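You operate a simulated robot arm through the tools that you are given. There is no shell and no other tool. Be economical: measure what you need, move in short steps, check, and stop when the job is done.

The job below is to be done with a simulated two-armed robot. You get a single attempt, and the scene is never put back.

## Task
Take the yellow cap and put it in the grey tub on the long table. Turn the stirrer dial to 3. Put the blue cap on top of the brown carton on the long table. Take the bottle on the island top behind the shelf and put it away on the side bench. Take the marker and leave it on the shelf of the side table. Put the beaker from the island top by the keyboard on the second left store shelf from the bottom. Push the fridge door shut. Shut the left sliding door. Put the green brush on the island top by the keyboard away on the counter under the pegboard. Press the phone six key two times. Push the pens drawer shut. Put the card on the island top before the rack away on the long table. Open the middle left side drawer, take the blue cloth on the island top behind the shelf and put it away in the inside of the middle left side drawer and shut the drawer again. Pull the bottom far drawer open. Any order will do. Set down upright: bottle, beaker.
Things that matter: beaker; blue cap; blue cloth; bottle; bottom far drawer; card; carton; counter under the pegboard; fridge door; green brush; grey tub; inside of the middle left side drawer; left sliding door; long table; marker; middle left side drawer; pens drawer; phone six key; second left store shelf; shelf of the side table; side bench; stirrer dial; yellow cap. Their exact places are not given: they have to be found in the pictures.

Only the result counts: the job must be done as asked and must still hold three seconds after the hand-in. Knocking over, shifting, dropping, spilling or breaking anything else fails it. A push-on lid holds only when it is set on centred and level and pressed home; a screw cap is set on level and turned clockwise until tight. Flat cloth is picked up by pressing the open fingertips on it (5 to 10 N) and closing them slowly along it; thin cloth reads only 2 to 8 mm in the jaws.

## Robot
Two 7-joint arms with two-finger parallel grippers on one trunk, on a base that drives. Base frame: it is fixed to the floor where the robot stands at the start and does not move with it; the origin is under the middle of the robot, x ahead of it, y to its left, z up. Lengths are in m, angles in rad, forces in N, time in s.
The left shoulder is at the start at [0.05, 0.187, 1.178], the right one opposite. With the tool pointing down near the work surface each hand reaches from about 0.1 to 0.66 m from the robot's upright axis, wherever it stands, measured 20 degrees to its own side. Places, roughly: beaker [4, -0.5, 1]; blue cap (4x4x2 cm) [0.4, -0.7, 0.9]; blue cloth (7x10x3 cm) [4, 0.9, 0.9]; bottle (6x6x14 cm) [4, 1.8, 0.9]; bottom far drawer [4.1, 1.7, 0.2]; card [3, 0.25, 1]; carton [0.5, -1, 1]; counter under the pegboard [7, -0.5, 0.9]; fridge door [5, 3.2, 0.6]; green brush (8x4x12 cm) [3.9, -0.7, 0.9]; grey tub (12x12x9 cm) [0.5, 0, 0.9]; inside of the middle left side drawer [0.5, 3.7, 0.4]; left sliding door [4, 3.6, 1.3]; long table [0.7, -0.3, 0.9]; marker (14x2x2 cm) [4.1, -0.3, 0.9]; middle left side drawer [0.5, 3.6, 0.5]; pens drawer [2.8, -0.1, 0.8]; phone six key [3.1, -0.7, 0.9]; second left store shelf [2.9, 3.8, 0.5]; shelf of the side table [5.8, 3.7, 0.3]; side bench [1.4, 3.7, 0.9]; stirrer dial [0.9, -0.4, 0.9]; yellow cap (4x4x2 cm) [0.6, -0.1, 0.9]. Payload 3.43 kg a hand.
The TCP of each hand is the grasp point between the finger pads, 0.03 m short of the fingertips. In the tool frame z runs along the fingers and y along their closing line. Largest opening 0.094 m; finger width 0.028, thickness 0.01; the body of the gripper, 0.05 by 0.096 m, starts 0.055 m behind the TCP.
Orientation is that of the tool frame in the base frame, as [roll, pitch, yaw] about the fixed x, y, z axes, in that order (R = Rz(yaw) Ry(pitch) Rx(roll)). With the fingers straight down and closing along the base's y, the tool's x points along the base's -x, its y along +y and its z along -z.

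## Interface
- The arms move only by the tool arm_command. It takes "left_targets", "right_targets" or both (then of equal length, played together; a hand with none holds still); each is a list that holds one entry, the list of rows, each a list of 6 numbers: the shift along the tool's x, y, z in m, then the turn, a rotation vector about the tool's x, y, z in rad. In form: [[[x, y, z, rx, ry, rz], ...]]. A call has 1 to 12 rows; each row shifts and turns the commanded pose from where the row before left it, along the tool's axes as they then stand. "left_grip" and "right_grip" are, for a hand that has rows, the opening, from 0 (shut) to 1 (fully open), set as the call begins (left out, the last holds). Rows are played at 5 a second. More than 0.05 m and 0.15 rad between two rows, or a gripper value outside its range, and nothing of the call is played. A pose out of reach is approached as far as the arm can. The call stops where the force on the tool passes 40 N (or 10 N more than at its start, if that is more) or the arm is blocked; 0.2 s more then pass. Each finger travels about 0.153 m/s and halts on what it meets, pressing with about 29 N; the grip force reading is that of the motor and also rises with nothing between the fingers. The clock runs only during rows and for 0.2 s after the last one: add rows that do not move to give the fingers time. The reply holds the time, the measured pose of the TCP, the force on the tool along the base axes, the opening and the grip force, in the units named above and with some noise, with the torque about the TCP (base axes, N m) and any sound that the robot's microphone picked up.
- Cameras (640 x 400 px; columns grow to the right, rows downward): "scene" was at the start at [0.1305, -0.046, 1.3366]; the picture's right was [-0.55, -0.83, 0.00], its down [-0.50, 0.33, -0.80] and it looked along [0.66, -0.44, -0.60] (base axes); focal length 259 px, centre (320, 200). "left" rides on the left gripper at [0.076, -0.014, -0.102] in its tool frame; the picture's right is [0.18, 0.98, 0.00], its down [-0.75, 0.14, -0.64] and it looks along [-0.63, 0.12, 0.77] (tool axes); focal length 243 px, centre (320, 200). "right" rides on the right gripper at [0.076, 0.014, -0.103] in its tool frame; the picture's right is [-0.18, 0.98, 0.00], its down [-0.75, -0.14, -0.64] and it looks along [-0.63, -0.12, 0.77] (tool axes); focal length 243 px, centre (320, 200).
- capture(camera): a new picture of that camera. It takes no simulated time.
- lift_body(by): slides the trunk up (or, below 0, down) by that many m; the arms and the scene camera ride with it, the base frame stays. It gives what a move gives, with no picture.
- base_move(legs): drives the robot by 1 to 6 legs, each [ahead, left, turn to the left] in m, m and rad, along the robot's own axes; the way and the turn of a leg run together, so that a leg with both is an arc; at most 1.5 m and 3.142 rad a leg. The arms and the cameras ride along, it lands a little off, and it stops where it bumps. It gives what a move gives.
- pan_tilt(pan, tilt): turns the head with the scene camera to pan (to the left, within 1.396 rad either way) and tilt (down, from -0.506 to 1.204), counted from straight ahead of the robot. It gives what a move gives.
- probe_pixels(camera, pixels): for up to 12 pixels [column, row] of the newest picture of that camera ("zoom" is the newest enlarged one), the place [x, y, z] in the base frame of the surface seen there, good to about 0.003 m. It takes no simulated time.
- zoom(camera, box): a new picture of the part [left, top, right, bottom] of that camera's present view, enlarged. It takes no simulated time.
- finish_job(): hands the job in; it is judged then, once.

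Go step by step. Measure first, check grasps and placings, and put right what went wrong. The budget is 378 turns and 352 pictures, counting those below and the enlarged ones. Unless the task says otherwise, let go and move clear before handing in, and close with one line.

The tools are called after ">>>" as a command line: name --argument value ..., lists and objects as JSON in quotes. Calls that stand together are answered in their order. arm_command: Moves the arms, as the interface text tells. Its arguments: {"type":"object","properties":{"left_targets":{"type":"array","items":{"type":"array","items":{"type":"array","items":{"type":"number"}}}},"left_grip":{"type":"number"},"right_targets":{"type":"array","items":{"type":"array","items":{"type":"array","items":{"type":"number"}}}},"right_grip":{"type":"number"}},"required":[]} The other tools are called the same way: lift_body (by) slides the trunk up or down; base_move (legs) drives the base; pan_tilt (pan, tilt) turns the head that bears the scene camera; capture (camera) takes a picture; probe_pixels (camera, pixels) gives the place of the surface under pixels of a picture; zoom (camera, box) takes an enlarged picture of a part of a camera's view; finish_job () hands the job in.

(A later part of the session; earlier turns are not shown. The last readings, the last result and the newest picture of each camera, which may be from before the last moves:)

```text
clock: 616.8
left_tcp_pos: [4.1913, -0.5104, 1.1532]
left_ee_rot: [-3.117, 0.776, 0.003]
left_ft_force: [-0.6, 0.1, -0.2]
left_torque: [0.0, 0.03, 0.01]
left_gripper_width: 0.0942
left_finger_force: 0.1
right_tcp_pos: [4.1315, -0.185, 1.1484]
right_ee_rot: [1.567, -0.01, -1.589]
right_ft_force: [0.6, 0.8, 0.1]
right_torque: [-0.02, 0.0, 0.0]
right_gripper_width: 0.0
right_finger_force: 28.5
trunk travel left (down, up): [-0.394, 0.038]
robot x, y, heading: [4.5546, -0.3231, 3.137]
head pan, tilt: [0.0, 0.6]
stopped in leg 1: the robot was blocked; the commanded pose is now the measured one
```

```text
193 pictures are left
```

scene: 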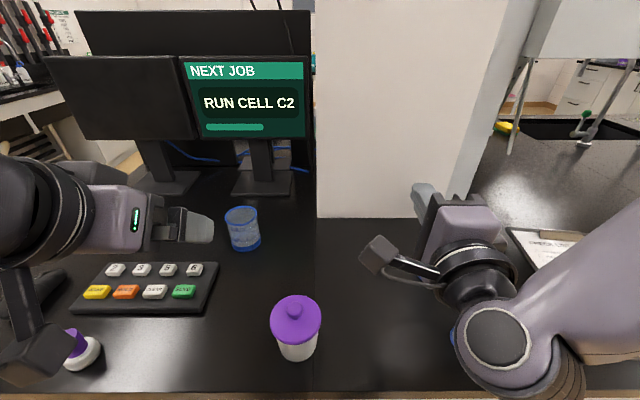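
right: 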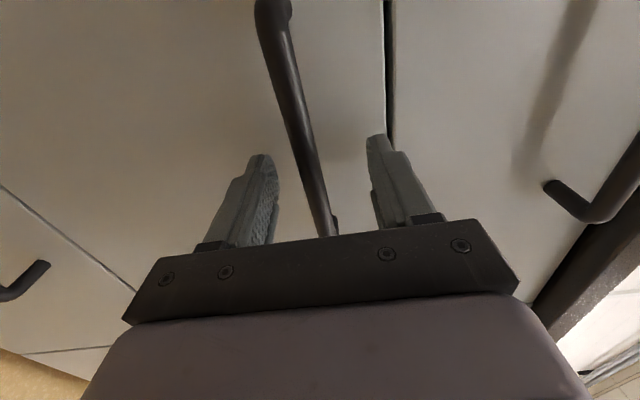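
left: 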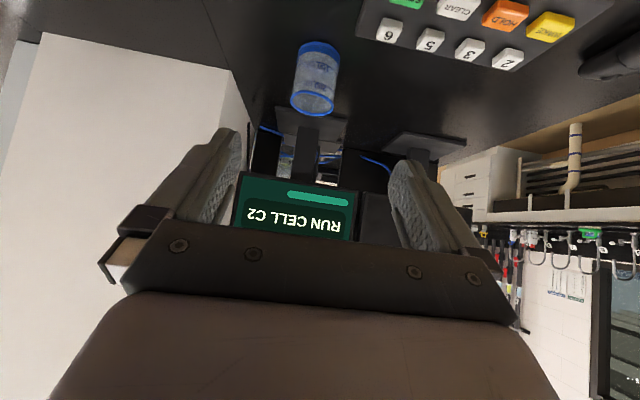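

Refine the beaker position from this closer view.

>>> probe_pixels --camera "scene" --pixels '[[243, 240], [229, 225], [257, 222], [243, 221], [243, 207], [243, 212], [320, 200], [295, 310]]'

>>> probe_pixels --camera "left" --pixels '[[315, 60], [318, 90], [300, 75], [330, 75], [311, 108]]'

```text
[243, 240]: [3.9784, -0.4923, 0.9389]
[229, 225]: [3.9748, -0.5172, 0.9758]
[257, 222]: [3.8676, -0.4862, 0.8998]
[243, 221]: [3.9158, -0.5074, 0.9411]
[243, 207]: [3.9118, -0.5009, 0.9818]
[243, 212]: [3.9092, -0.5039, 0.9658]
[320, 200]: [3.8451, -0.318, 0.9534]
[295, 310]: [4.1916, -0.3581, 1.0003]
```

```text
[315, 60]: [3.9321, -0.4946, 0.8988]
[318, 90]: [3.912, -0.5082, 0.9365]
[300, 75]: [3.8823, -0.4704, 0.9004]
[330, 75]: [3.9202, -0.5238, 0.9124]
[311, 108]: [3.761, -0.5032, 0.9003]
```

Beaker centre (3.945,−0.497). Approach to 13 cm before it along the finger axis.

>>> arm_command --left_targets '[[[-0.0071, -0.0033, 0.043, 0, 0, 0], [-0.0071, -0.0033, 0.043, 0, 0, 0], [-0.0071, -0.0033, 0.043, 0, 0, 0], [-0.0071, -0.0033, 0.043, 0, 0, 0], [0, 0, 0, 0, 0, 0]]]'

>>> capture --camera "left"

>>> capture --camera "scene"

```text
clock: 618.0
left_tcp_pos: [4.0461, -0.49, 1.052]
left_ee_rot: [-3.12, 0.776, 0.0]
left_ft_force: [-0.7, 0.0, 0.0]
left_torque: [0.01, 0.01, 0.02]
left_gripper_width: 0.0943
left_finger_force: 0.1
right_tcp_pos: [4.1301, -0.1838, 1.1502]
right_ee_rot: [1.567, -0.01, -1.588]
right_ft_force: [0.1, -0.4, 0.3]
right_torque: [0.01, -0.02, 0.01]
right_gripper_width: 0.0
right_finger_force: 29.2
trunk travel left (down, up): [-0.394, 0.038]
robot x, y, heading: [4.5536, -0.322, 3.141]
head pan, tilt: [0.0, 0.6]
```

```text
192 pictures are left
```

left: 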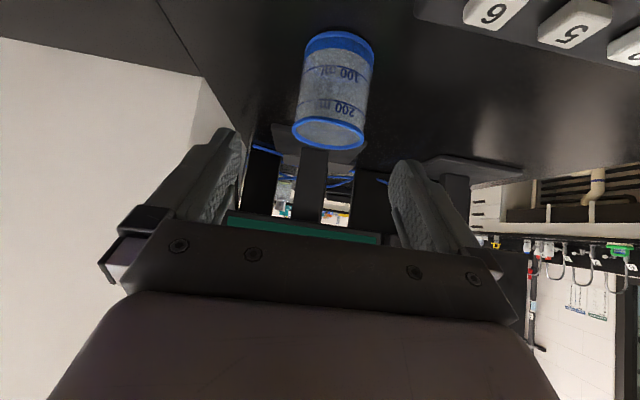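

```text
191 pictures are left
```

scene: 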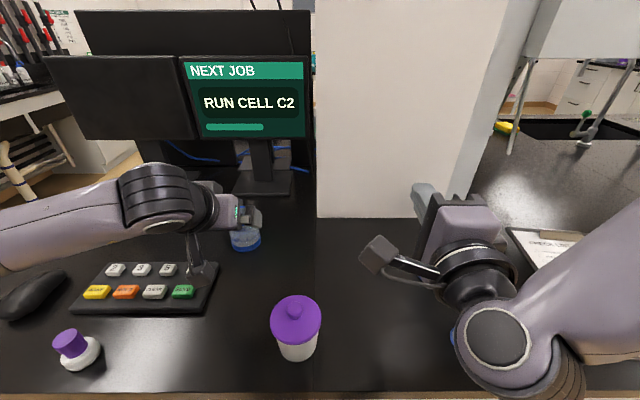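

Beaker is well aligned; shift 8 mm and advance 13 cm along the axis.

>>> arm_command --left_targets '[[[0, 0.008, 0.04, 0, 0, 0], [0, 0, 0.04, 0, 0, 0], [0, 0, 0.035, 0, 0, 0], [0, 0, 0.014, 0, 0, 0], [0, 0, 0, 0, 0, 0]]]'

>>> capture --camera "left"

```text
clock: 619.2
left_tcp_pos: [3.9587, -0.4987, 0.959]
left_ee_rot: [-3.118, 0.776, 0.001]
left_ft_force: [-0.2, -0.4, 0.2]
left_torque: [-0.04, -0.02, -0.01]
left_gripper_width: 0.094
left_finger_force: 0.0
right_tcp_pos: [4.1305, -0.1841, 1.1501]
right_ee_rot: [1.567, -0.012, -1.589]
right_ft_force: [0.5, 0.4, 0.2]
right_torque: [0.01, 0.03, -0.01]
right_gripper_width: 0.0
right_finger_force: 29.3
trunk travel left (down, up): [-0.394, 0.038]
robot x, y, heading: [4.5541, -0.3277, 3.135]
head pan, tilt: [0.0, 0.6]
```

```text
190 pictures are left
```

left: 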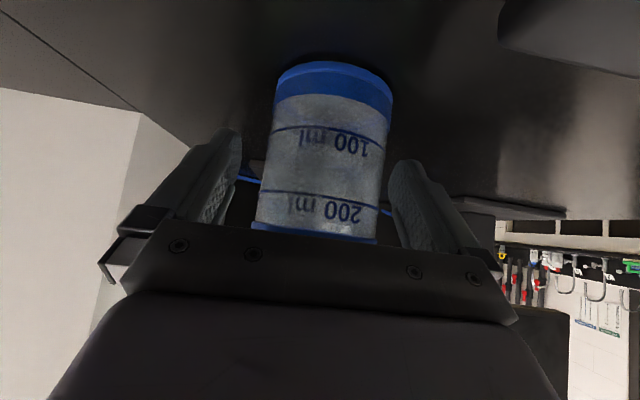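

The beaker sits between the fingers. Close and lift.

>>> arm_command --left_targets '[[[0, 0, 0, 0, 0, 0], [0, 0, 0, 0, 0, 0], [0, 0, 0, 0, 0, 0], [0, 0, 0, 0, 0, 0]]]' --left_grip 0.4

>>> arm_command --left_targets '[[[-0.021, 0, -0.0213, 0, 0, 0], [-0.028, 0, -0.0285, 0, 0, 0], [-0.028, 0, -0.0285, 0, 0, 0], [0, 0, 0, 0, 0, 0]]]'

>>> capture --camera "scene"

>>> capture --camera "left"

```text
clock: 620.2
left_tcp_pos: [3.959, -0.4984, 0.9585]
left_ee_rot: [-3.116, 0.775, 0.001]
left_ft_force: [0.1, -0.3, 0.5]
left_torque: [0.0, -0.02, -0.02]
left_gripper_width: 0.0682
left_finger_force: 28.4
right_tcp_pos: [4.13, -0.1844, 1.1488]
right_ee_rot: [1.566, -0.011, -1.588]
right_ft_force: [0.3, 0.2, -0.1]
right_torque: [-0.02, -0.01, -0.02]
right_gripper_width: 0.0
right_finger_force: 28.7
trunk travel left (down, up): [-0.394, 0.038]
robot x, y, heading: [4.5571, -0.3235, 3.138]
head pan, tilt: [0.0, 0.6]
```

```text
clock: 621.2
left_tcp_pos: [3.9636, -0.5011, 1.0683]
left_ee_rot: [-3.117, 0.775, 0.002]
left_ft_force: [-0.4, 0.5, -0.3]
left_torque: [-0.02, 0.03, 0.02]
left_gripper_width: 0.0681
left_finger_force: 28.9
right_tcp_pos: [4.1293, -0.1854, 1.1496]
right_ee_rot: [1.567, -0.01, -1.587]
right_ft_force: [0.3, -0.3, 0.4]
right_torque: [0.03, -0.01, 0.0]
right_gripper_width: 0.0001
right_finger_force: 29.2
trunk travel left (down, up): [-0.394, 0.038]
robot x, y, heading: [4.5548, -0.3243, 3.136]
head pan, tilt: [0.0, 0.6]
```

```text
189 pictures are left
```

scene: 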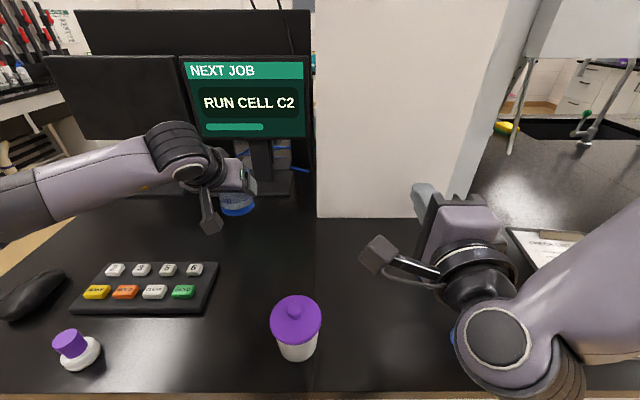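

```text
188 pictures are left
```

left: 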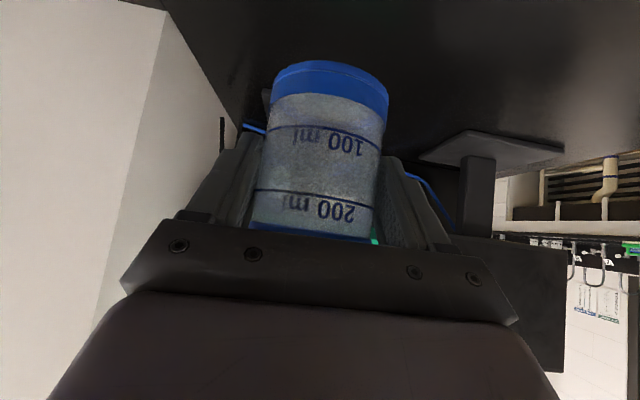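

Beaker is held. Retract, back off, turn, and drive toward the store shelves.

>>> arm_command --left_targets '[[[0.0321, 0, -0.0315, 0, 0, 0], [0.0321, 0, -0.0315, 0, 0, 0], [0.0321, 0, -0.0315, 0, 0, 0], [0.0321, 0, -0.0315, 0, 0, 0], [0.0321, 0, -0.0315, 0, 0, 0]]]'

>>> base_move --legs '[[-0.45, 0, 0], [0, 0, -1.571]]'

>>> base_move --legs '[[1.5, 0, 0], [1.45, 0, 0], [0, 1.5, 0], [0, 0.45, 0]]'

>>> pan_tilt --pan 0.1 --tilt 0.6

>>> capture --camera "scene"

```text
clock: 622.4
left_tcp_pos: [4.1646, -0.4972, 1.0677]
left_ee_rot: [-3.118, 0.774, 0.003]
left_ft_force: [0.7, 0.0, -1.3]
left_torque: [0.03, -0.01, -0.02]
left_gripper_width: 0.0683
left_finger_force: 29.3
left hand out of reach, approached as far as the arm can: row 5
right_tcp_pos: [4.1293, -0.1854, 1.1492]
right_ee_rot: [1.567, -0.01, -1.587]
right_ft_force: [-0.2, 0.9, -0.2]
right_torque: [-0.01, -0.01, 0.01]
right_gripper_width: 0.0
right_finger_force: 28.9
trunk travel left (down, up): [-0.394, 0.038]
robot x, y, heading: [4.5544, -0.3272, 3.14]
head pan, tilt: [0.0, 0.6]
```

```text
clock: 628.9
left_tcp_pos: [4.8359, 0.056, 1.0685]
left_ee_rot: [-3.118, 0.776, -1.533]
left_ft_force: [0.1, 0.7, 0.0]
left_torque: [-0.01, 0.02, -0.01]
left_gripper_width: 0.0681
left_finger_force: 28.8
right_tcp_pos: [5.1467, 0.1016, 1.1506]
right_ee_rot: [1.567, -0.012, -3.126]
right_ft_force: [-0.1, 0.5, -0.4]
right_torque: [-0.01, -0.04, 0.0]
right_gripper_width: 0.0002
right_finger_force: 28.5
trunk travel left (down, up): [-0.394, 0.038]
robot x, y, heading: [5.0179, -0.3274, 1.602]
head pan, tilt: [0.0, 0.6]
```

```text
clock: 659.9
left_tcp_pos: [2.8207, 2.9975, 1.0676]
left_ee_rot: [-3.118, 0.775, -1.545]
left_ft_force: [-0.3, 0.8, 0.2]
left_torque: [-0.04, -0.01, 0.03]
left_gripper_width: 0.0677
left_finger_force: 29.2
right_tcp_pos: [3.1317, 3.0407, 1.1495]
right_ee_rot: [1.568, -0.011, -3.137]
right_ft_force: [0.1, 0.6, 0.6]
right_torque: [-0.06, 0.01, -0.01]
right_gripper_width: 0.0
right_finger_force: 28.9
trunk travel left (down, up): [-0.394, 0.038]
robot x, y, heading: [3.004, 2.6131, 1.591]
head pan, tilt: [0.0, 0.6]
```

```text
clock: 660.6
left_tcp_pos: [2.8193, 2.9975, 1.067]
left_ee_rot: [-3.116, 0.774, -1.543]
left_ft_force: [-0.4, -0.3, 0.2]
left_torque: [0.01, 0.0, -0.02]
left_gripper_width: 0.068
left_finger_force: 28.5
right_tcp_pos: [3.1307, 3.0409, 1.1495]
right_ee_rot: [1.567, -0.011, -3.135]
right_ft_force: [0.1, 0.0, -0.3]
right_torque: [0.01, 0.04, 0.0]
right_gripper_width: 0.0
right_finger_force: 29.4
trunk travel left (down, up): [-0.394, 0.038]
robot x, y, heading: [3.0005, 2.6124, 1.589]
head pan, tilt: [0.099, 0.6]
```

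```text
187 pictures are left
```

scene: 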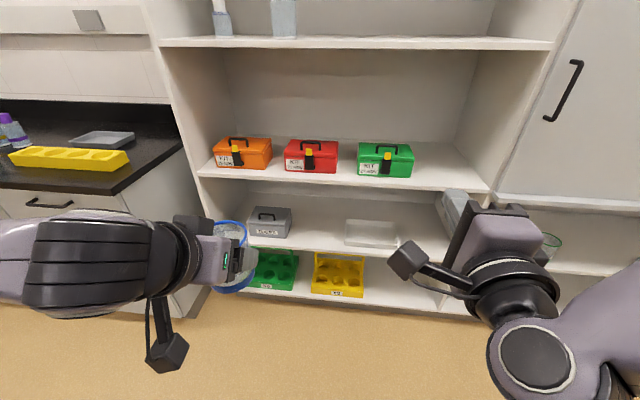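

Second shelf from the bottom holds the grey box (270,222) and a tray (370,233); free space around (318,232). Probe.

>>> probe_pixels --camera "scene" --pixels '[[318, 238], [318, 225], [292, 235], [345, 240], [318, 251], [318, 185], [345, 285], [413, 245], [345, 232], [280, 205], [410, 180]]'

```text
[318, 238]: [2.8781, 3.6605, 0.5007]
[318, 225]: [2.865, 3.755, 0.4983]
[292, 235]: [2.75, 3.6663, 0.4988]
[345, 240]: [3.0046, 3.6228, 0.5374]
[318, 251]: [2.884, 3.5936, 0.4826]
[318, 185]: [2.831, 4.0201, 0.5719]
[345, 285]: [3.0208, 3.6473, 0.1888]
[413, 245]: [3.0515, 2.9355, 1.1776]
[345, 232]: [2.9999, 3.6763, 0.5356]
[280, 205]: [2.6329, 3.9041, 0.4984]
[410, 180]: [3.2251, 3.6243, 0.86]
```

Free spot: x 2.75–3.0, shelf z 0.50, front y 3.594. I'll draw the right hand back, shift right 0.1, lower the trunk, and drive ahead.

>>> arm_command --right_targets '[[[0, 0, -0.03, 0, 0, 0], [0, 0, -0.03, 0, 0, 0], [0, 0, -0.03, 0, 0, 0]]]'

>>> lift_body --by -0.39

>>> base_move --legs '[[0, -0.1, -0.02], [0.38, 0, 0]]'

>>> capture --camera "scene"

```text
clock: 661.4
left_tcp_pos: [2.8181, 2.9976, 1.0681]
left_ee_rot: [-3.116, 0.775, -1.544]
left_ft_force: [0.6, 0.0, -0.9]
left_torque: [0.0, -0.01, -0.03]
left_gripper_width: 0.0679
left_finger_force: 28.9
right_tcp_pos: [3.0849, 2.9983, 1.1381]
right_ee_rot: [1.567, -0.009, -3.135]
right_ft_force: [0.1, 0.0, 0.4]
right_torque: [0.01, -0.02, -0.04]
right_gripper_width: 0.0001
right_finger_force: 29.0
right hand out of reach, approached as far as the arm can: row 1, 2, 3
trunk travel left (down, up): [-0.394, 0.038]
robot x, y, heading: [2.9973, 2.6095, 1.589]
head pan, tilt: [0.099, 0.6]
```

```text
clock: 665.1
left_tcp_pos: [2.8185, 2.9987, 0.6765]
left_ee_rot: [-3.118, 0.775, -1.545]
left_ft_force: [0.0, -0.2, 0.5]
left_torque: [0.01, 0.0, -0.02]
left_gripper_width: 0.0678
left_finger_force: 28.7
right_tcp_pos: [3.0852, 2.9986, 0.7479]
right_ee_rot: [1.569, -0.01, -3.136]
right_ft_force: [-0.2, 0.6, -0.5]
right_torque: [0.0, 0.02, 0.0]
right_gripper_width: 0.0001
right_finger_force: 28.6
trunk travel left (down, up): [-0.004, 0.428]
robot x, y, heading: [3.0033, 2.6116, 1.595]
head pan, tilt: [0.099, 0.6]
```

```text
clock: 668.6
left_tcp_pos: [2.9287, 3.3833, 0.6781]
left_ee_rot: [-3.118, 0.776, -1.572]
left_ft_force: [0.6, -0.2, 0.7]
left_torque: [-0.06, 0.01, -0.01]
left_gripper_width: 0.0678
left_finger_force: 28.4
right_tcp_pos: [3.1954, 3.3764, 0.7478]
right_ee_rot: [1.568, -0.01, 3.12]
right_ft_force: [0.2, 0.0, -0.4]
right_torque: [0.03, 0.01, 0.0]
right_gripper_width: 0.0
right_finger_force: 29.5
trunk travel left (down, up): [-0.004, 0.428]
robot x, y, heading: [3.1012, 2.9926, 1.563]
head pan, tilt: [0.099, 0.6]
```

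```text
186 pictures are left
```

scene: 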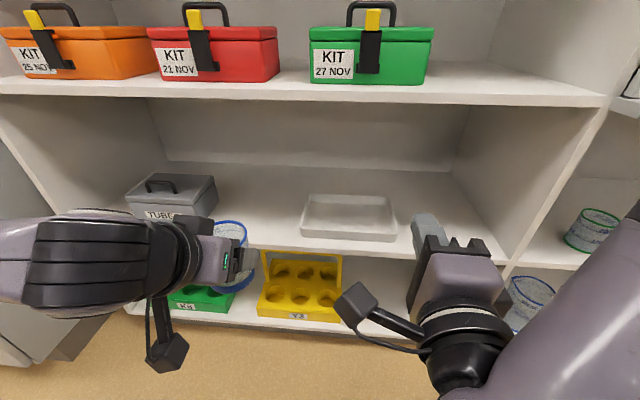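

Move the beaker forward over the shelf to (2.875,3.65), z 0.63.

>>> arm_command --left_targets '[[[-0.0262, 0.009, 0.0373, 0, 0, 0], [-0.0262, 0.009, 0.0373, 0, 0, 0], [-0.0262, 0.009, 0.0373, 0, 0, 0], [-0.0262, 0.009, 0.0373, 0, 0, 0], [-0.0262, 0.009, 0.0373, 0, 0, 0], [-0.0262, 0.009, 0.0373, 0, 0, 0], [0, 0, 0, 0, 0, 0]]]'

>>> capture --camera "scene"

>>> capture --camera "left"

```text
clock: 670.2
left_tcp_pos: [2.8765, 3.6507, 0.6298]
left_ee_rot: [-3.118, 0.773, -1.573]
left_ft_force: [0.3, 0.0, -0.2]
left_torque: [0.02, -0.01, 0.01]
left_gripper_width: 0.0678
left_finger_force: 29.1
right_tcp_pos: [3.1952, 3.3769, 0.747]
right_ee_rot: [1.567, -0.011, 3.12]
right_ft_force: [0.1, 0.8, -0.4]
right_torque: [-0.01, -0.01, -0.01]
right_gripper_width: 0.0
right_finger_force: 28.6
trunk travel left (down, up): [-0.004, 0.428]
robot x, y, heading: [3.0986, 2.9923, 1.566]
head pan, tilt: [0.099, 0.6]
```

```text
185 pictures are left
```

scene: 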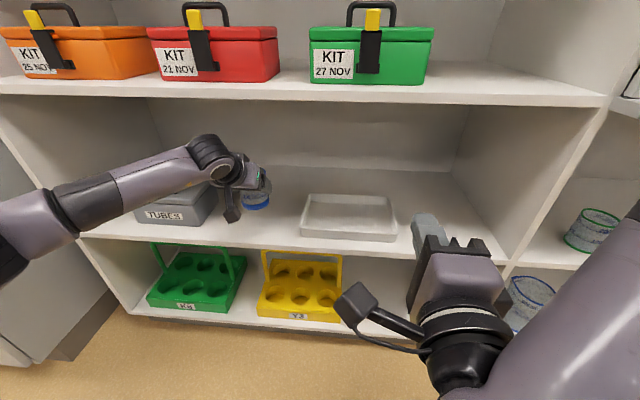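

```text
184 pictures are left
```

left: 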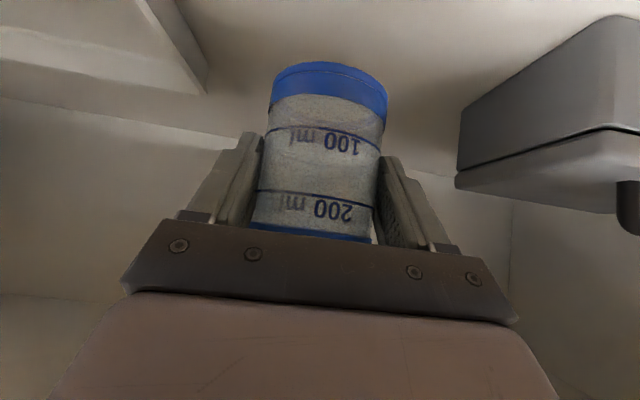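

All clear. Lower 6 cm.

>>> arm_command --left_targets '[[[0.0175, 0, 0.0178, 0, 0, 0], [0.0175, 0, 0.0178, 0, 0, 0], [0.007, 0, 0.0071, 0, 0, 0], [0, 0, 0, 0, 0, 0]]]'

>>> zoom --camera "scene" --box '[120, 120, 320, 260]'

```text
clock: 671.2
left_tcp_pos: [2.881, 3.6512, 0.5684]
left_ee_rot: [-3.117, 0.776, -1.574]
left_ft_force: [0.5, 0.1, -0.5]
left_torque: [-0.01, -0.02, 0.0]
left_gripper_width: 0.0682
left_finger_force: 29.1
right_tcp_pos: [3.1948, 3.3766, 0.747]
right_ee_rot: [1.566, -0.01, 3.12]
right_ft_force: [-0.2, 0.1, 0.8]
right_torque: [-0.04, 0.01, -0.01]
right_gripper_width: 0.0
right_finger_force: 29.2
trunk travel left (down, up): [-0.004, 0.428]
robot x, y, heading: [3.0989, 2.9942, 1.562]
head pan, tilt: [0.099, 0.6]
```

```text
2.86 times, centred on (220, 190) of scene
```

zoom: 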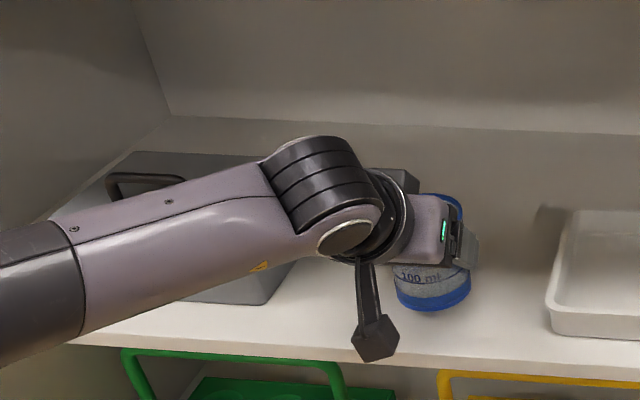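

Lower in 2–3 mm steps to touch the shelf.

>>> arm_command --left_targets '[[[0.0028, 0, 0.0029, 0, 0, 0], [0.0014, 0, 0.0014, 0, 0, 0], [0.0014, 0, 0.0014, 0, 0, 0], [0, 0, 0, 0, 0, 0]]]'

```text
clock: 672.2
left_tcp_pos: [2.8803, 3.651, 0.559]
left_ee_rot: [-3.117, 0.774, -1.571]
left_ft_force: [0.8, -0.1, -0.6]
left_torque: [0.01, 0.01, -0.02]
left_gripper_width: 0.0683
left_finger_force: 29.0
right_tcp_pos: [3.195, 3.3758, 0.7478]
right_ee_rot: [1.566, -0.012, 3.121]
right_ft_force: [0.5, 0.2, 0.0]
right_torque: [-0.02, -0.01, 0.0]
right_gripper_width: 0.0
right_finger_force: 30.1
trunk travel left (down, up): [-0.004, 0.428]
robot x, y, heading: [3.1003, 2.9941, 1.563]
head pan, tilt: [0.099, 0.6]
```

>>> arm_command --left_targets '[[[0.0014, 0, 0.0014, 0, 0, 0], [0, 0, 0, 0, 0, 0]]]'

>>> arm_command --left_targets '[[[0.0014, 0, 0.0014, 0, 0, 0], [0, 0, 0, 0, 0, 0]]]'

>>> capture --camera "left"

```text
clock: 672.9
left_tcp_pos: [2.8809, 3.6525, 0.5586]
left_ee_rot: [-3.118, 0.779, -1.57]
left_ft_force: [0.7, -0.6, 6.3]
left_torque: [0.03, 0.03, 0.03]
left_gripper_width: 0.0678
left_finger_force: 28.7
right_tcp_pos: [3.1944, 3.3764, 0.7482]
right_ee_rot: [1.568, -0.01, 3.121]
right_ft_force: [0.1, -1.2, -0.6]
right_torque: [0.01, 0.0, -0.04]
right_gripper_width: 0.0001
right_finger_force: 28.9
trunk travel left (down, up): [-0.004, 0.428]
robot x, y, heading: [3.0992, 2.9925, 1.564]
head pan, tilt: [0.099, 0.6]
```

```text
clock: 673.5
left_tcp_pos: [2.8801, 3.6533, 0.5596]
left_ee_rot: [-3.116, 0.781, -1.571]
left_ft_force: [-0.5, -3.9, 12.7]
left_torque: [-0.06, 0.16, 0.01]
left_gripper_width: 0.0679
left_finger_force: 29.5
right_tcp_pos: [3.1957, 3.3759, 0.7496]
right_ee_rot: [1.565, -0.011, 3.121]
right_ft_force: [-0.1, -1.0, -0.4]
right_torque: [-0.01, 0.01, -0.02]
right_gripper_width: 0.0003
right_finger_force: 29.0
trunk travel left (down, up): [-0.004, 0.428]
robot x, y, heading: [3.0991, 2.9882, 1.563]
head pan, tilt: [0.099, 0.6]
```

```text
182 pictures are left
```

left: 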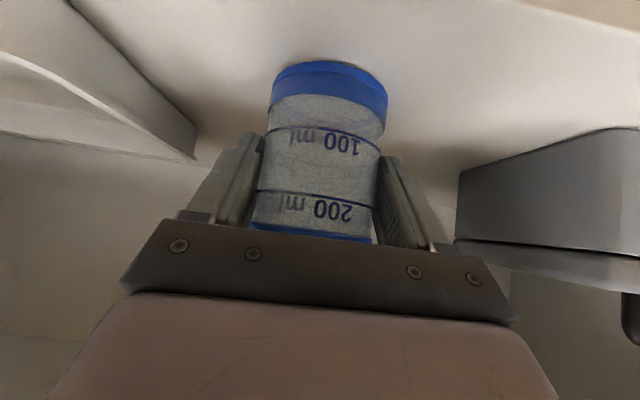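

On the shelf (12.7 N). Ease 1 mm, open, and withdraw along the finger axis.

>>> arm_command --left_targets '[[[-0.0012, 0, -0.0012, 0, 0, 0], [0, 0, 0, 0, 0, 0]]]'

>>> arm_command --left_targets '[[[0, 0, 0, 0, 0, 0], [0, 0, 0, 0, 0, 0], [0, 0, 0, 0, 0, 0]]]' --left_grip 0.98

>>> arm_command --left_targets '[[[0, 0, -0.02, 0, 0, 0], [0, 0, -0.03, 0, 0, 0], [0, 0, -0.03, 0, 0, 0], [0.01, 0, -0.035, 0, 0, 0], [0.0285, 0, -0.028, 0, 0, 0], [0.0285, 0, -0.028, 0, 0, 0], [0.0285, 0, -0.028, 0, 0, 0]]]'

>>> capture --camera "scene"

```text
clock: 674.0
left_tcp_pos: [2.8806, 3.6524, 0.5592]
left_ee_rot: [-3.12, 0.777, -1.571]
left_ft_force: [-0.6, 0.8, 12.7]
left_torque: [0.27, 0.12, 0.0]
left_gripper_width: 0.0681
left_finger_force: 28.9
right_tcp_pos: [3.1944, 3.3743, 0.7477]
right_ee_rot: [1.563, -0.011, 3.12]
right_ft_force: [0.6, -0.2, 0.3]
right_torque: [0.02, 0.01, -0.01]
right_gripper_width: 0.0
right_finger_force: 28.8
trunk travel left (down, up): [-0.004, 0.428]
robot x, y, heading: [3.1024, 2.9931, 1.561]
head pan, tilt: [0.099, 0.6]
```

```text
clock: 674.9
left_tcp_pos: [2.881, 3.6525, 0.5554]
left_ee_rot: [-3.118, 0.774, -1.572]
left_ft_force: [0.1, 0.0, -0.2]
left_torque: [0.04, 0.0, -0.02]
left_gripper_width: 0.092
left_finger_force: 0.0
right_tcp_pos: [3.1957, 3.3766, 0.7473]
right_ee_rot: [1.567, -0.011, 3.121]
right_ft_force: [-0.5, 0.3, -0.8]
right_torque: [0.03, 0.0, 0.02]
right_gripper_width: 0.0
right_finger_force: 28.7
trunk travel left (down, up): [-0.004, 0.428]
robot x, y, heading: [3.0975, 2.9918, 1.565]
head pan, tilt: [0.099, 0.6]
```

```text
clock: 676.5
left_tcp_pos: [2.877, 3.444, 0.6297]
left_ee_rot: [-3.116, 0.777, -1.571]
left_ft_force: [1.1, 0.3, 0.5]
left_torque: [0.01, 0.0, -0.03]
left_gripper_width: 0.092
left_finger_force: 0.1
right_tcp_pos: [3.1965, 3.3752, 0.7475]
right_ee_rot: [1.568, -0.011, 3.121]
right_ft_force: [-0.8, 0.9, 0.6]
right_torque: [0.0, -0.02, -0.01]
right_gripper_width: 0.0001
right_finger_force: 28.6
trunk travel left (down, up): [-0.004, 0.428]
robot x, y, heading: [3.1009, 2.9918, 1.556]
head pan, tilt: [0.099, 0.6]
```

```text
181 pictures are left
```

scene: 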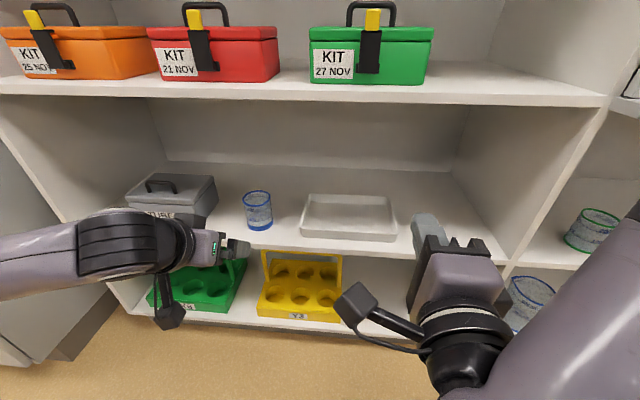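

The beaker stands on the second shelf. Last: the bottom far drawer. Raise the trunk, back off and drive to the island's far side at y≈1.7.

>>> base_move --legs '[[-0.4, 0, 0]]'

>>> lift_body --by 0.39

>>> arm_command --left_targets '[[[0, 0, -0.02, 0, 0.15, 0], [0, 0, -0.02, 0, 0.15, 0], [0, 0, -0.02, 0, 0.15, 0], [0, 0, -0.02, 0, 0.15, 0], [0, 0, -0.02, 0, 0.15, 0]]]'

>>> base_move --legs '[[0, -1.5, 0], [0, -0.45, 0], [-0.95, 0, 0], [0, 0, 1.571]]'

>>> pan_tilt --pan 0.0 --tilt 0.7

>>> capture --camera "scene"

```text
clock: 679.0
left_tcp_pos: [2.8697, 3.0268, 0.6297]
left_ee_rot: [-3.115, 0.774, -1.549]
left_ft_force: [-0.3, -0.8, 0.2]
left_torque: [0.03, 0.01, -0.01]
left_gripper_width: 0.0923
left_finger_force: 0.1
right_tcp_pos: [3.1885, 2.9645, 0.7474]
right_ee_rot: [1.567, -0.01, -3.14]
right_ft_force: [0.2, 0.3, 0.1]
right_torque: [-0.01, -0.02, -0.02]
right_gripper_width: 0.0
right_finger_force: 29.0
trunk travel left (down, up): [-0.004, 0.428]
robot x, y, heading: [3.1005, 2.5788, 1.583]
head pan, tilt: [0.099, 0.6]
```

```text
clock: 682.8
left_tcp_pos: [2.8683, 3.0273, 1.0198]
left_ee_rot: [-3.118, 0.775, -1.55]
left_ft_force: [-0.8, 0.8, -0.7]
left_torque: [0.0, -0.01, -0.01]
left_gripper_width: 0.0921
left_finger_force: 0.0
right_tcp_pos: [3.1874, 2.9652, 1.1372]
right_ee_rot: [1.569, -0.011, -3.141]
right_ft_force: [1.0, 1.0, 0.2]
right_torque: [-0.04, -0.03, -0.01]
right_gripper_width: 0.0001
right_finger_force: 29.0
trunk travel left (down, up): [-0.394, 0.038]
robot x, y, heading: [3.1006, 2.5818, 1.588]
head pan, tilt: [0.099, 0.6]
```

```text
clock: 684.0
left_tcp_pos: [2.8675, 2.98, 1.1078]
left_ee_rot: [-3.124, 0.021, -1.569]
left_ft_force: [0.2, 0.3, -0.7]
left_torque: [-0.04, 0.03, 0.0]
left_gripper_width: 0.0921
left_finger_force: 0.1
right_tcp_pos: [3.1875, 2.965, 1.137]
right_ee_rot: [1.568, -0.012, -3.141]
right_ft_force: [0.2, 0.2, 0.5]
right_torque: [0.0, -0.01, 0.02]
right_gripper_width: 0.0003
right_finger_force: 29.4
trunk travel left (down, up): [-0.394, 0.038]
robot x, y, heading: [3.1002, 2.5807, 1.585]
head pan, tilt: [0.099, 0.6]
```

```text
clock: 709.9
left_tcp_pos: [4.6568, 1.3973, 1.1082]
left_ee_rot: [-3.123, 0.026, 0.004]
left_ft_force: [-0.6, 0.0, 0.2]
left_torque: [0.01, -0.05, -0.01]
left_gripper_width: 0.0923
left_finger_force: 0.1
right_tcp_pos: [4.6732, 1.7184, 1.1373]
right_ee_rot: [1.567, -0.01, -1.572]
right_ft_force: [-0.3, 0.0, 0.4]
right_torque: [0.02, -0.01, 0.01]
right_gripper_width: 0.0
right_finger_force: 28.6
trunk travel left (down, up): [-0.394, 0.038]
robot x, y, heading: [5.0572, 1.6281, -3.132]
head pan, tilt: [0.099, 0.6]
```

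```text
clock: 710.6
left_tcp_pos: [4.6561, 1.3972, 1.1079]
left_ee_rot: [-3.123, 0.025, 0.002]
left_ft_force: [0.8, 0.5, 0.0]
left_torque: [-0.01, -0.03, -0.01]
left_gripper_width: 0.0919
left_finger_force: 0.0
right_tcp_pos: [4.6727, 1.7184, 1.1378]
right_ee_rot: [1.567, -0.011, -1.572]
right_ft_force: [-0.9, -0.4, -0.7]
right_torque: [0.01, -0.01, -0.02]
right_gripper_width: 0.0004
right_finger_force: 28.6
trunk travel left (down, up): [-0.394, 0.038]
robot x, y, heading: [5.0554, 1.6303, -3.128]
head pan, tilt: [0.0, 0.7]
```

```text
180 pictures are left
```

scene: 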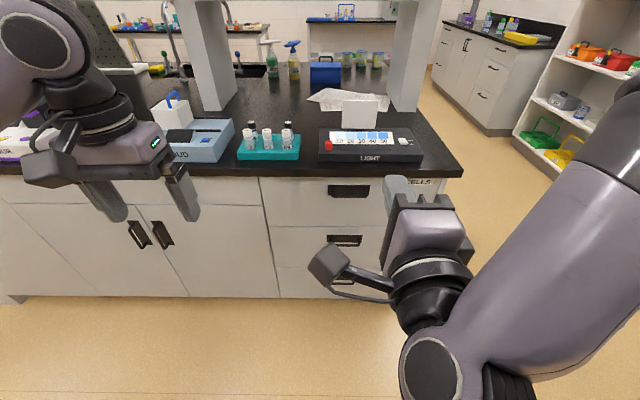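

Bottom handle is hidden by the right hand. Move it right/up a bit and look again.

>>> arm_command --right_targets '[[[-0.03, 0.02, 0.03, 0, 0, 0], [-0.03, 0.02, 0.03, 0, 0, 0], [-0.03, 0.02, 0.02, 0, 0, 0], [-0.03, 0.02, 0, 0, 0, 0], [-0.03, 0, 0, 0, 0, 0]]]' --right_grip 0.6

>>> capture --camera "scene"

```text
clock: 711.8
left_tcp_pos: [4.6554, 1.397, 1.1076]
left_ee_rot: [-3.124, 0.026, 0.001]
left_ft_force: [-0.8, -0.4, 1.3]
left_torque: [0.02, 0.0, 0.02]
left_gripper_width: 0.092
left_finger_force: 0.0
right_tcp_pos: [4.5971, 1.8608, 1.2336]
right_ee_rot: [1.573, -0.01, -1.575]
right_ft_force: [0.6, -0.3, 1.0]
right_torque: [0.0, 0.05, 0.03]
right_gripper_width: 0.0564
right_finger_force: 0.0
right hand out of reach, approached as far as the arm can: row 5
trunk travel left (down, up): [-0.394, 0.038]
robot x, y, heading: [5.0545, 1.6311, -3.128]
head pan, tilt: [0.0, 0.7]
```

```text
179 pictures are left
```

scene: 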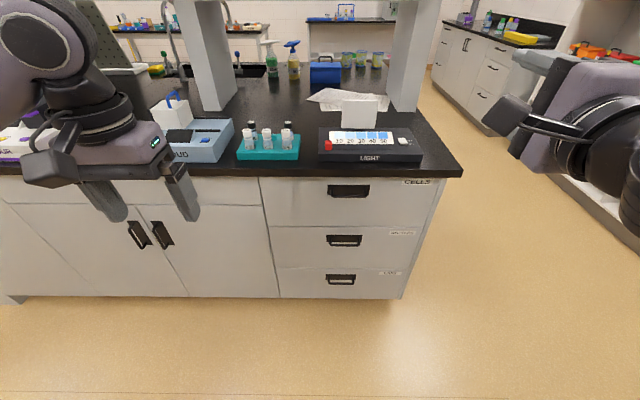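

Now the bottom handle (340,279) is visible. Zoom and probe it.

>>> zoom --camera "scene" --box '[260, 170, 440, 310]'

>>> probe_pixels --camera "scene" --pixels '[[340, 283], [327, 280], [355, 281], [340, 276], [300, 285], [390, 290], [340, 265], [340, 297], [343, 243], [340, 250]]'

```text
2.86 times, centred on (350, 240) of scene
```

zoom: 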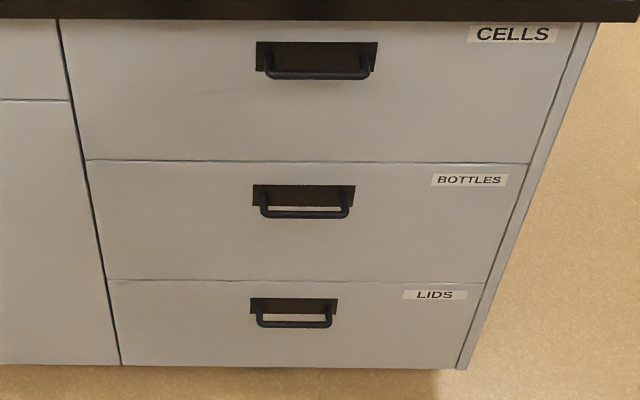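

```text
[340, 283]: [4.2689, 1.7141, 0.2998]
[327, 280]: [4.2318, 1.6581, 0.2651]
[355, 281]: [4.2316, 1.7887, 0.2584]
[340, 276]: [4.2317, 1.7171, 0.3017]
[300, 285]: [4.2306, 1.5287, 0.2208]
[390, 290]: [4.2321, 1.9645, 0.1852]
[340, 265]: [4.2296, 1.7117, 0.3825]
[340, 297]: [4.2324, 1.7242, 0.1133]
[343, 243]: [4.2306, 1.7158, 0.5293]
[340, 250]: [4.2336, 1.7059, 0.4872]
```

Bar at about (4.266,1.716,0.300), face x=4.232. Lower the trunk 0.39 and bring the open right hand to z≈0.30 in front of it.

>>> lift_body --by -0.39

>>> arm_command --right_targets '[[[0.0122, -0.0445, 0.005, 0, 0, 0], [0.0122, -0.0445, 0.005, 0, 0, 0], [0.0122, -0.0445, 0.005, 0, 0, 0], [0.0122, -0.0445, 0.005, 0, 0, 0], [0.0122, -0.0445, 0.005, 0, 0, 0], [0.0122, -0.0445, 0.005, 0, 0, 0], [0.0122, -0.0445, 0.005, 0, 0, 0], [0.0122, -0.0445, 0.005, 0, 0, 0], [0.0122, -0.0445, 0.005, 0, 0, 0], [0.0122, -0.0445, 0.005, 0, 0, 0], [0.0122, -0.0445, 0.005, 0, 0, 0], [0.0122, -0.0445, 0.005, 0, 0, 0]]]'

>>> capture --camera "scene"

>>> capture --camera "right"

```text
clock: 715.5
left_tcp_pos: [4.6572, 1.3968, 0.7173]
left_ee_rot: [-3.124, 0.024, 0.001]
left_ft_force: [-0.5, -0.6, -0.5]
left_torque: [-0.01, 0.0, -0.02]
left_gripper_width: 0.092
left_finger_force: 0.1
right_tcp_pos: [4.5989, 1.8599, 0.8437]
right_ee_rot: [1.574, -0.009, -1.574]
right_ft_force: [0.1, 0.5, -0.2]
right_torque: [0.01, 0.0, 0.03]
right_gripper_width: 0.0563
right_finger_force: 0.0
trunk travel left (down, up): [-0.004, 0.428]
robot x, y, heading: [5.0591, 1.6303, -3.134]
head pan, tilt: [0.0, 0.7]
```

```text
clock: 718.1
left_tcp_pos: [4.6552, 1.3966, 0.7165]
left_ee_rot: [-3.124, 0.027, 0.001]
left_ft_force: [-0.4, 0.4, 0.0]
left_torque: [-0.05, 0.01, 0.0]
left_gripper_width: 0.092
left_finger_force: 0.1
right_tcp_pos: [4.5783, 1.6008, 0.5057]
right_ee_rot: [1.565, -0.009, -1.616]
right_ft_force: [0.7, -0.1, 0.0]
right_torque: [0.03, -0.01, -0.01]
right_gripper_width: 0.0565
right_finger_force: 0.1
right hand out of reach, approached as far as the arm can: row 1, 2, 3, 4, 5, 6, 7, 8, 9, 10, 11, 12
trunk travel left (down, up): [-0.004, 0.428]
robot x, y, heading: [5.0607, 1.6273, -3.131]
head pan, tilt: [0.0, 0.7]
```

```text
177 pictures are left
```

scene: 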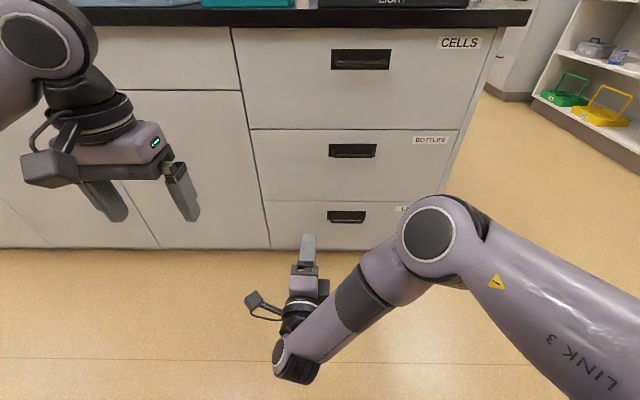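

```text
176 pictures are left
```

right: 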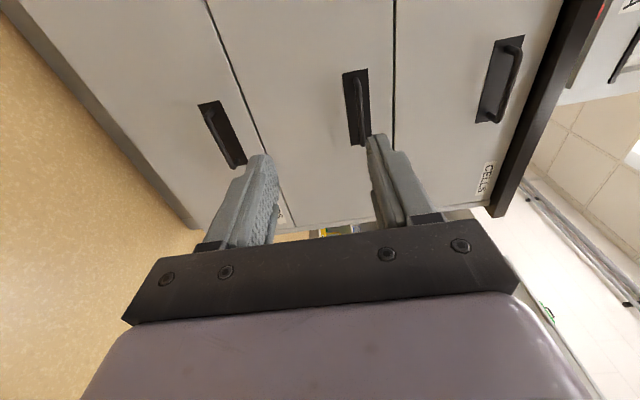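

Horizontal reach bottoms out at z≈0.51. Pitch the fingers 30° downward and lower further.

>>> arm_command --right_targets '[[[0, 0, 0, 0.13, 0, 0], [0, 0, 0, 0.13, 0, 0], [0, 0, 0, 0.13, 0, 0], [0, 0, 0, 0.13, 0, 0], [-0.02, -0.036, 0.021, 0, 0, 0], [-0.02, -0.036, 0.021, 0, 0, 0], [-0.02, -0.036, 0.021, 0, 0, 0], [-0.02, -0.036, 0.021, 0, 0, 0], [-0.02, -0.036, 0.021, 0, 0, 0]]]'

>>> capture --camera "scene"

```text
clock: 720.3
left_tcp_pos: [4.658, 1.3972, 0.7165]
left_ee_rot: [-3.125, 0.028, 0.002]
left_ft_force: [0.9, 0.8, 1.6]
left_torque: [-0.02, 0.02, 0.02]
left_gripper_width: 0.0922
left_finger_force: 0.0
right_tcp_pos: [4.5611, 1.6395, 0.3504]
right_ee_rot: [2.059, -0.023, -1.602]
right_ft_force: [-0.3, -0.2, 0.2]
right_torque: [-0.02, -0.01, 0.0]
right_gripper_width: 0.0562
right_finger_force: 0.0
right hand out of reach, approached as far as the arm can: row 8, 9
trunk travel left (down, up): [-0.004, 0.428]
robot x, y, heading: [5.0585, 1.6294, -3.133]
head pan, tilt: [0.0, 0.7]
stopped in row 9 (right hand): the arm was blocked; the commanded pose is now the measured one
```

```text
175 pictures are left
```

scene: 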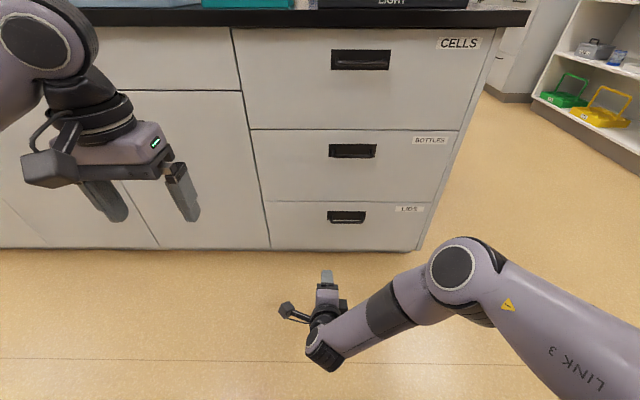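

Reached z 0.35. Pitch another 0.2 and extend forward/down.

>>> arm_command --right_targets '[[[0, 0, 0, 0.1, 0, 0], [0, 0, 0, 0.1, 0, 0], [-0.025, 0.003, 0.032, 0, 0, 0], [-0.025, 0.003, 0.032, 0, 0, 0], [-0.025, 0.003, 0.032, 0, 0, 0], [0, 0, 0, 0, 0, 0]]]'

>>> capture --camera "scene"

>>> capture --camera "right"

```text
clock: 721.7
left_tcp_pos: [4.6571, 1.398, 0.7169]
left_ee_rot: [-3.125, 0.023, 0.003]
left_ft_force: [-0.2, -0.3, -0.5]
left_torque: [-0.01, -0.01, 0.0]
left_gripper_width: 0.092
left_finger_force: 0.1
right_tcp_pos: [4.4935, 1.7196, 0.2895]
right_ee_rot: [2.275, -0.017, -1.598]
right_ft_force: [-0.2, -0.3, -0.2]
right_torque: [0.02, 0.0, -0.02]
right_gripper_width: 0.0563
right_finger_force: 0.1
trunk travel left (down, up): [-0.004, 0.428]
robot x, y, heading: [5.0575, 1.6281, -3.128]
head pan, tilt: [0.0, 0.7]
```

```text
174 pictures are left
```

scene: 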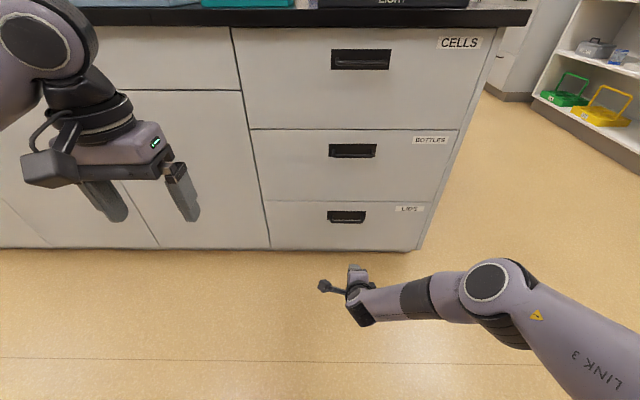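

```text
173 pictures are left
```

right: 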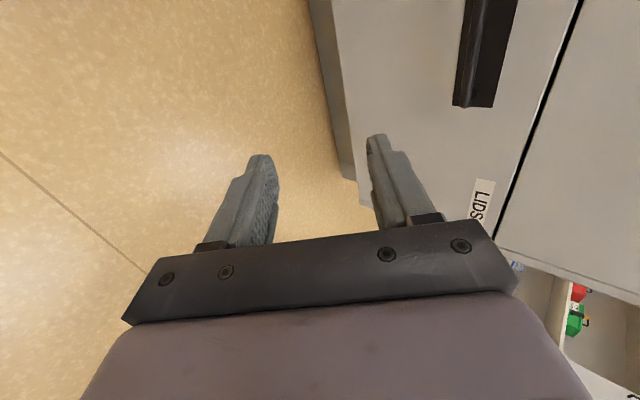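

Reached z 0.29. Re-measure the handle from this lower viewpoint.

>>> zoom --camera "scene" --box '[300, 190, 400, 250]'

>>> probe_pixels --camera "scene" --pixels '[[347, 218], [347, 220], [347, 215], [347, 212], [332, 217], [362, 217], [347, 223], [347, 208]]'

>>> probe_pixels --camera "right" --pixels '[[460, 60], [475, 60], [490, 60], [505, 60], [458, 100]]'

```text
6.40 times, centred on (350, 220) of scene
```

zoom: 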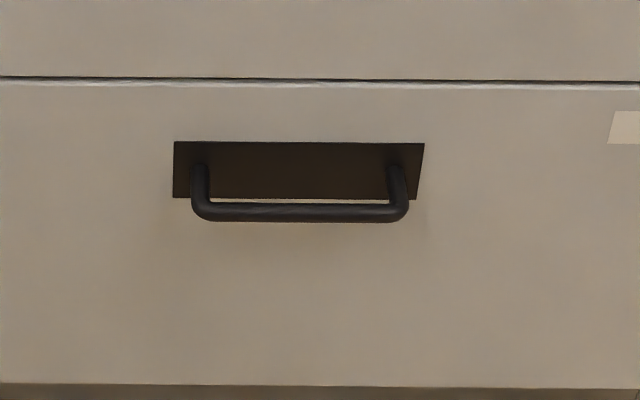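

```text
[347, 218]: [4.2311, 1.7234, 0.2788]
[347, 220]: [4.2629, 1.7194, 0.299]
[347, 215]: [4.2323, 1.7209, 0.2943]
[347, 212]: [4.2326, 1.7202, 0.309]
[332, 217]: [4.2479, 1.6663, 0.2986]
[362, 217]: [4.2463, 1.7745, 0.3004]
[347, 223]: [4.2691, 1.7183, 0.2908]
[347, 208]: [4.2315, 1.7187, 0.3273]
```

```text
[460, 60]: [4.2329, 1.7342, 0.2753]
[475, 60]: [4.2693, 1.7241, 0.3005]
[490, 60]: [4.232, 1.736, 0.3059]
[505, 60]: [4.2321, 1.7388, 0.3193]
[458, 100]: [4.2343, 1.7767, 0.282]
```

Bar axis is at (4.265, 1.72, 0.297). Reduce pitch by 0.3 at this extension.

>>> arm_command --right_targets '[[[0, 0, 0, -0.1, 0, 0], [0, 0, 0, -0.1, 0, 0], [0, 0, 0, -0.1, 0, 0], [0, 0, 0, 0, 0, 0]]]'

```text
clock: 722.7
left_tcp_pos: [4.6565, 1.3974, 0.7169]
left_ee_rot: [-3.125, 0.023, 0.0]
left_ft_force: [-0.5, 0.3, -0.6]
left_torque: [0.02, 0.03, -0.01]
left_gripper_width: 0.0921
left_finger_force: 0.0
right_tcp_pos: [4.4681, 1.6864, 0.298]
right_ee_rot: [2.094, -0.007, -1.616]
right_ft_force: [-0.1, -0.3, 0.4]
right_torque: [-0.04, 0.01, -0.01]
right_gripper_width: 0.0561
right_finger_force: 0.0
right hand out of reach, approached as far as the arm can: row 1, 2, 3
trunk travel left (down, up): [-0.004, 0.428]
robot x, y, heading: [5.0587, 1.6302, -3.131]
head pan, tilt: [0.0, 0.7]
```

Pose reached with 30° pitch. Drive ahead 0.13, then check alignment.

>>> base_move --legs '[[0.13, 0, -0.01]]'

>>> arm_command --right_targets '[[[-0.015, 0, 0, 0, 0, 0], [-0.012, 0, 0, 0, 0, 0], [0, 0, 0, 0, 0, 0]]]' --right_grip 0.45

>>> capture --camera "right"

>>> capture --camera "scene"

```text
clock: 724.0
left_tcp_pos: [4.5251, 1.3985, 0.718]
left_ee_rot: [-3.125, 0.024, -0.005]
left_ft_force: [-0.2, 0.2, 0.4]
left_torque: [0.0, -0.05, 0.02]
left_gripper_width: 0.092
left_finger_force: 0.0
right_tcp_pos: [4.336, 1.6887, 0.2991]
right_ee_rot: [2.094, -0.007, -1.623]
right_ft_force: [-0.1, 0.2, -0.3]
right_torque: [-0.01, -0.02, 0.0]
right_gripper_width: 0.0562
right_finger_force: 0.1
trunk travel left (down, up): [-0.004, 0.428]
robot x, y, heading: [4.9282, 1.6279, -3.135]
head pan, tilt: [0.0, 0.7]
```

```text
clock: 724.8
left_tcp_pos: [4.5244, 1.3984, 0.7164]
left_ee_rot: [-3.124, 0.023, -0.003]
left_ft_force: [-0.5, -0.6, -0.5]
left_torque: [0.02, -0.02, 0.01]
left_gripper_width: 0.092
left_finger_force: 0.0
right_tcp_pos: [4.3278, 1.7042, 0.3001]
right_ee_rot: [2.099, -0.004, -1.628]
right_ft_force: [-1.1, -0.5, -0.2]
right_torque: [0.01, 0.0, -0.02]
right_gripper_width: 0.0421
right_finger_force: 0.1
right hand out of reach, approached as far as the arm can: row 1, 2
trunk travel left (down, up): [-0.004, 0.428]
robot x, y, heading: [4.9281, 1.6283, -3.134]
head pan, tilt: [0.0, 0.7]
```

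```text
171 pictures are left
```

right: 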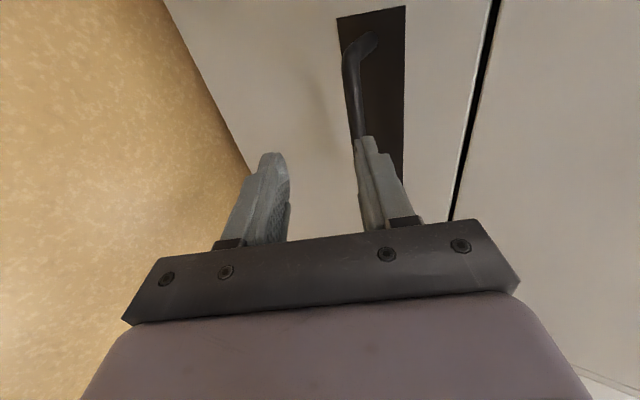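

```text
170 pictures are left
```

scene: 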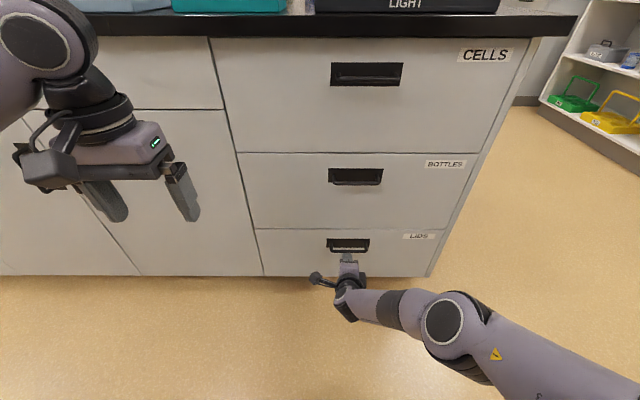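

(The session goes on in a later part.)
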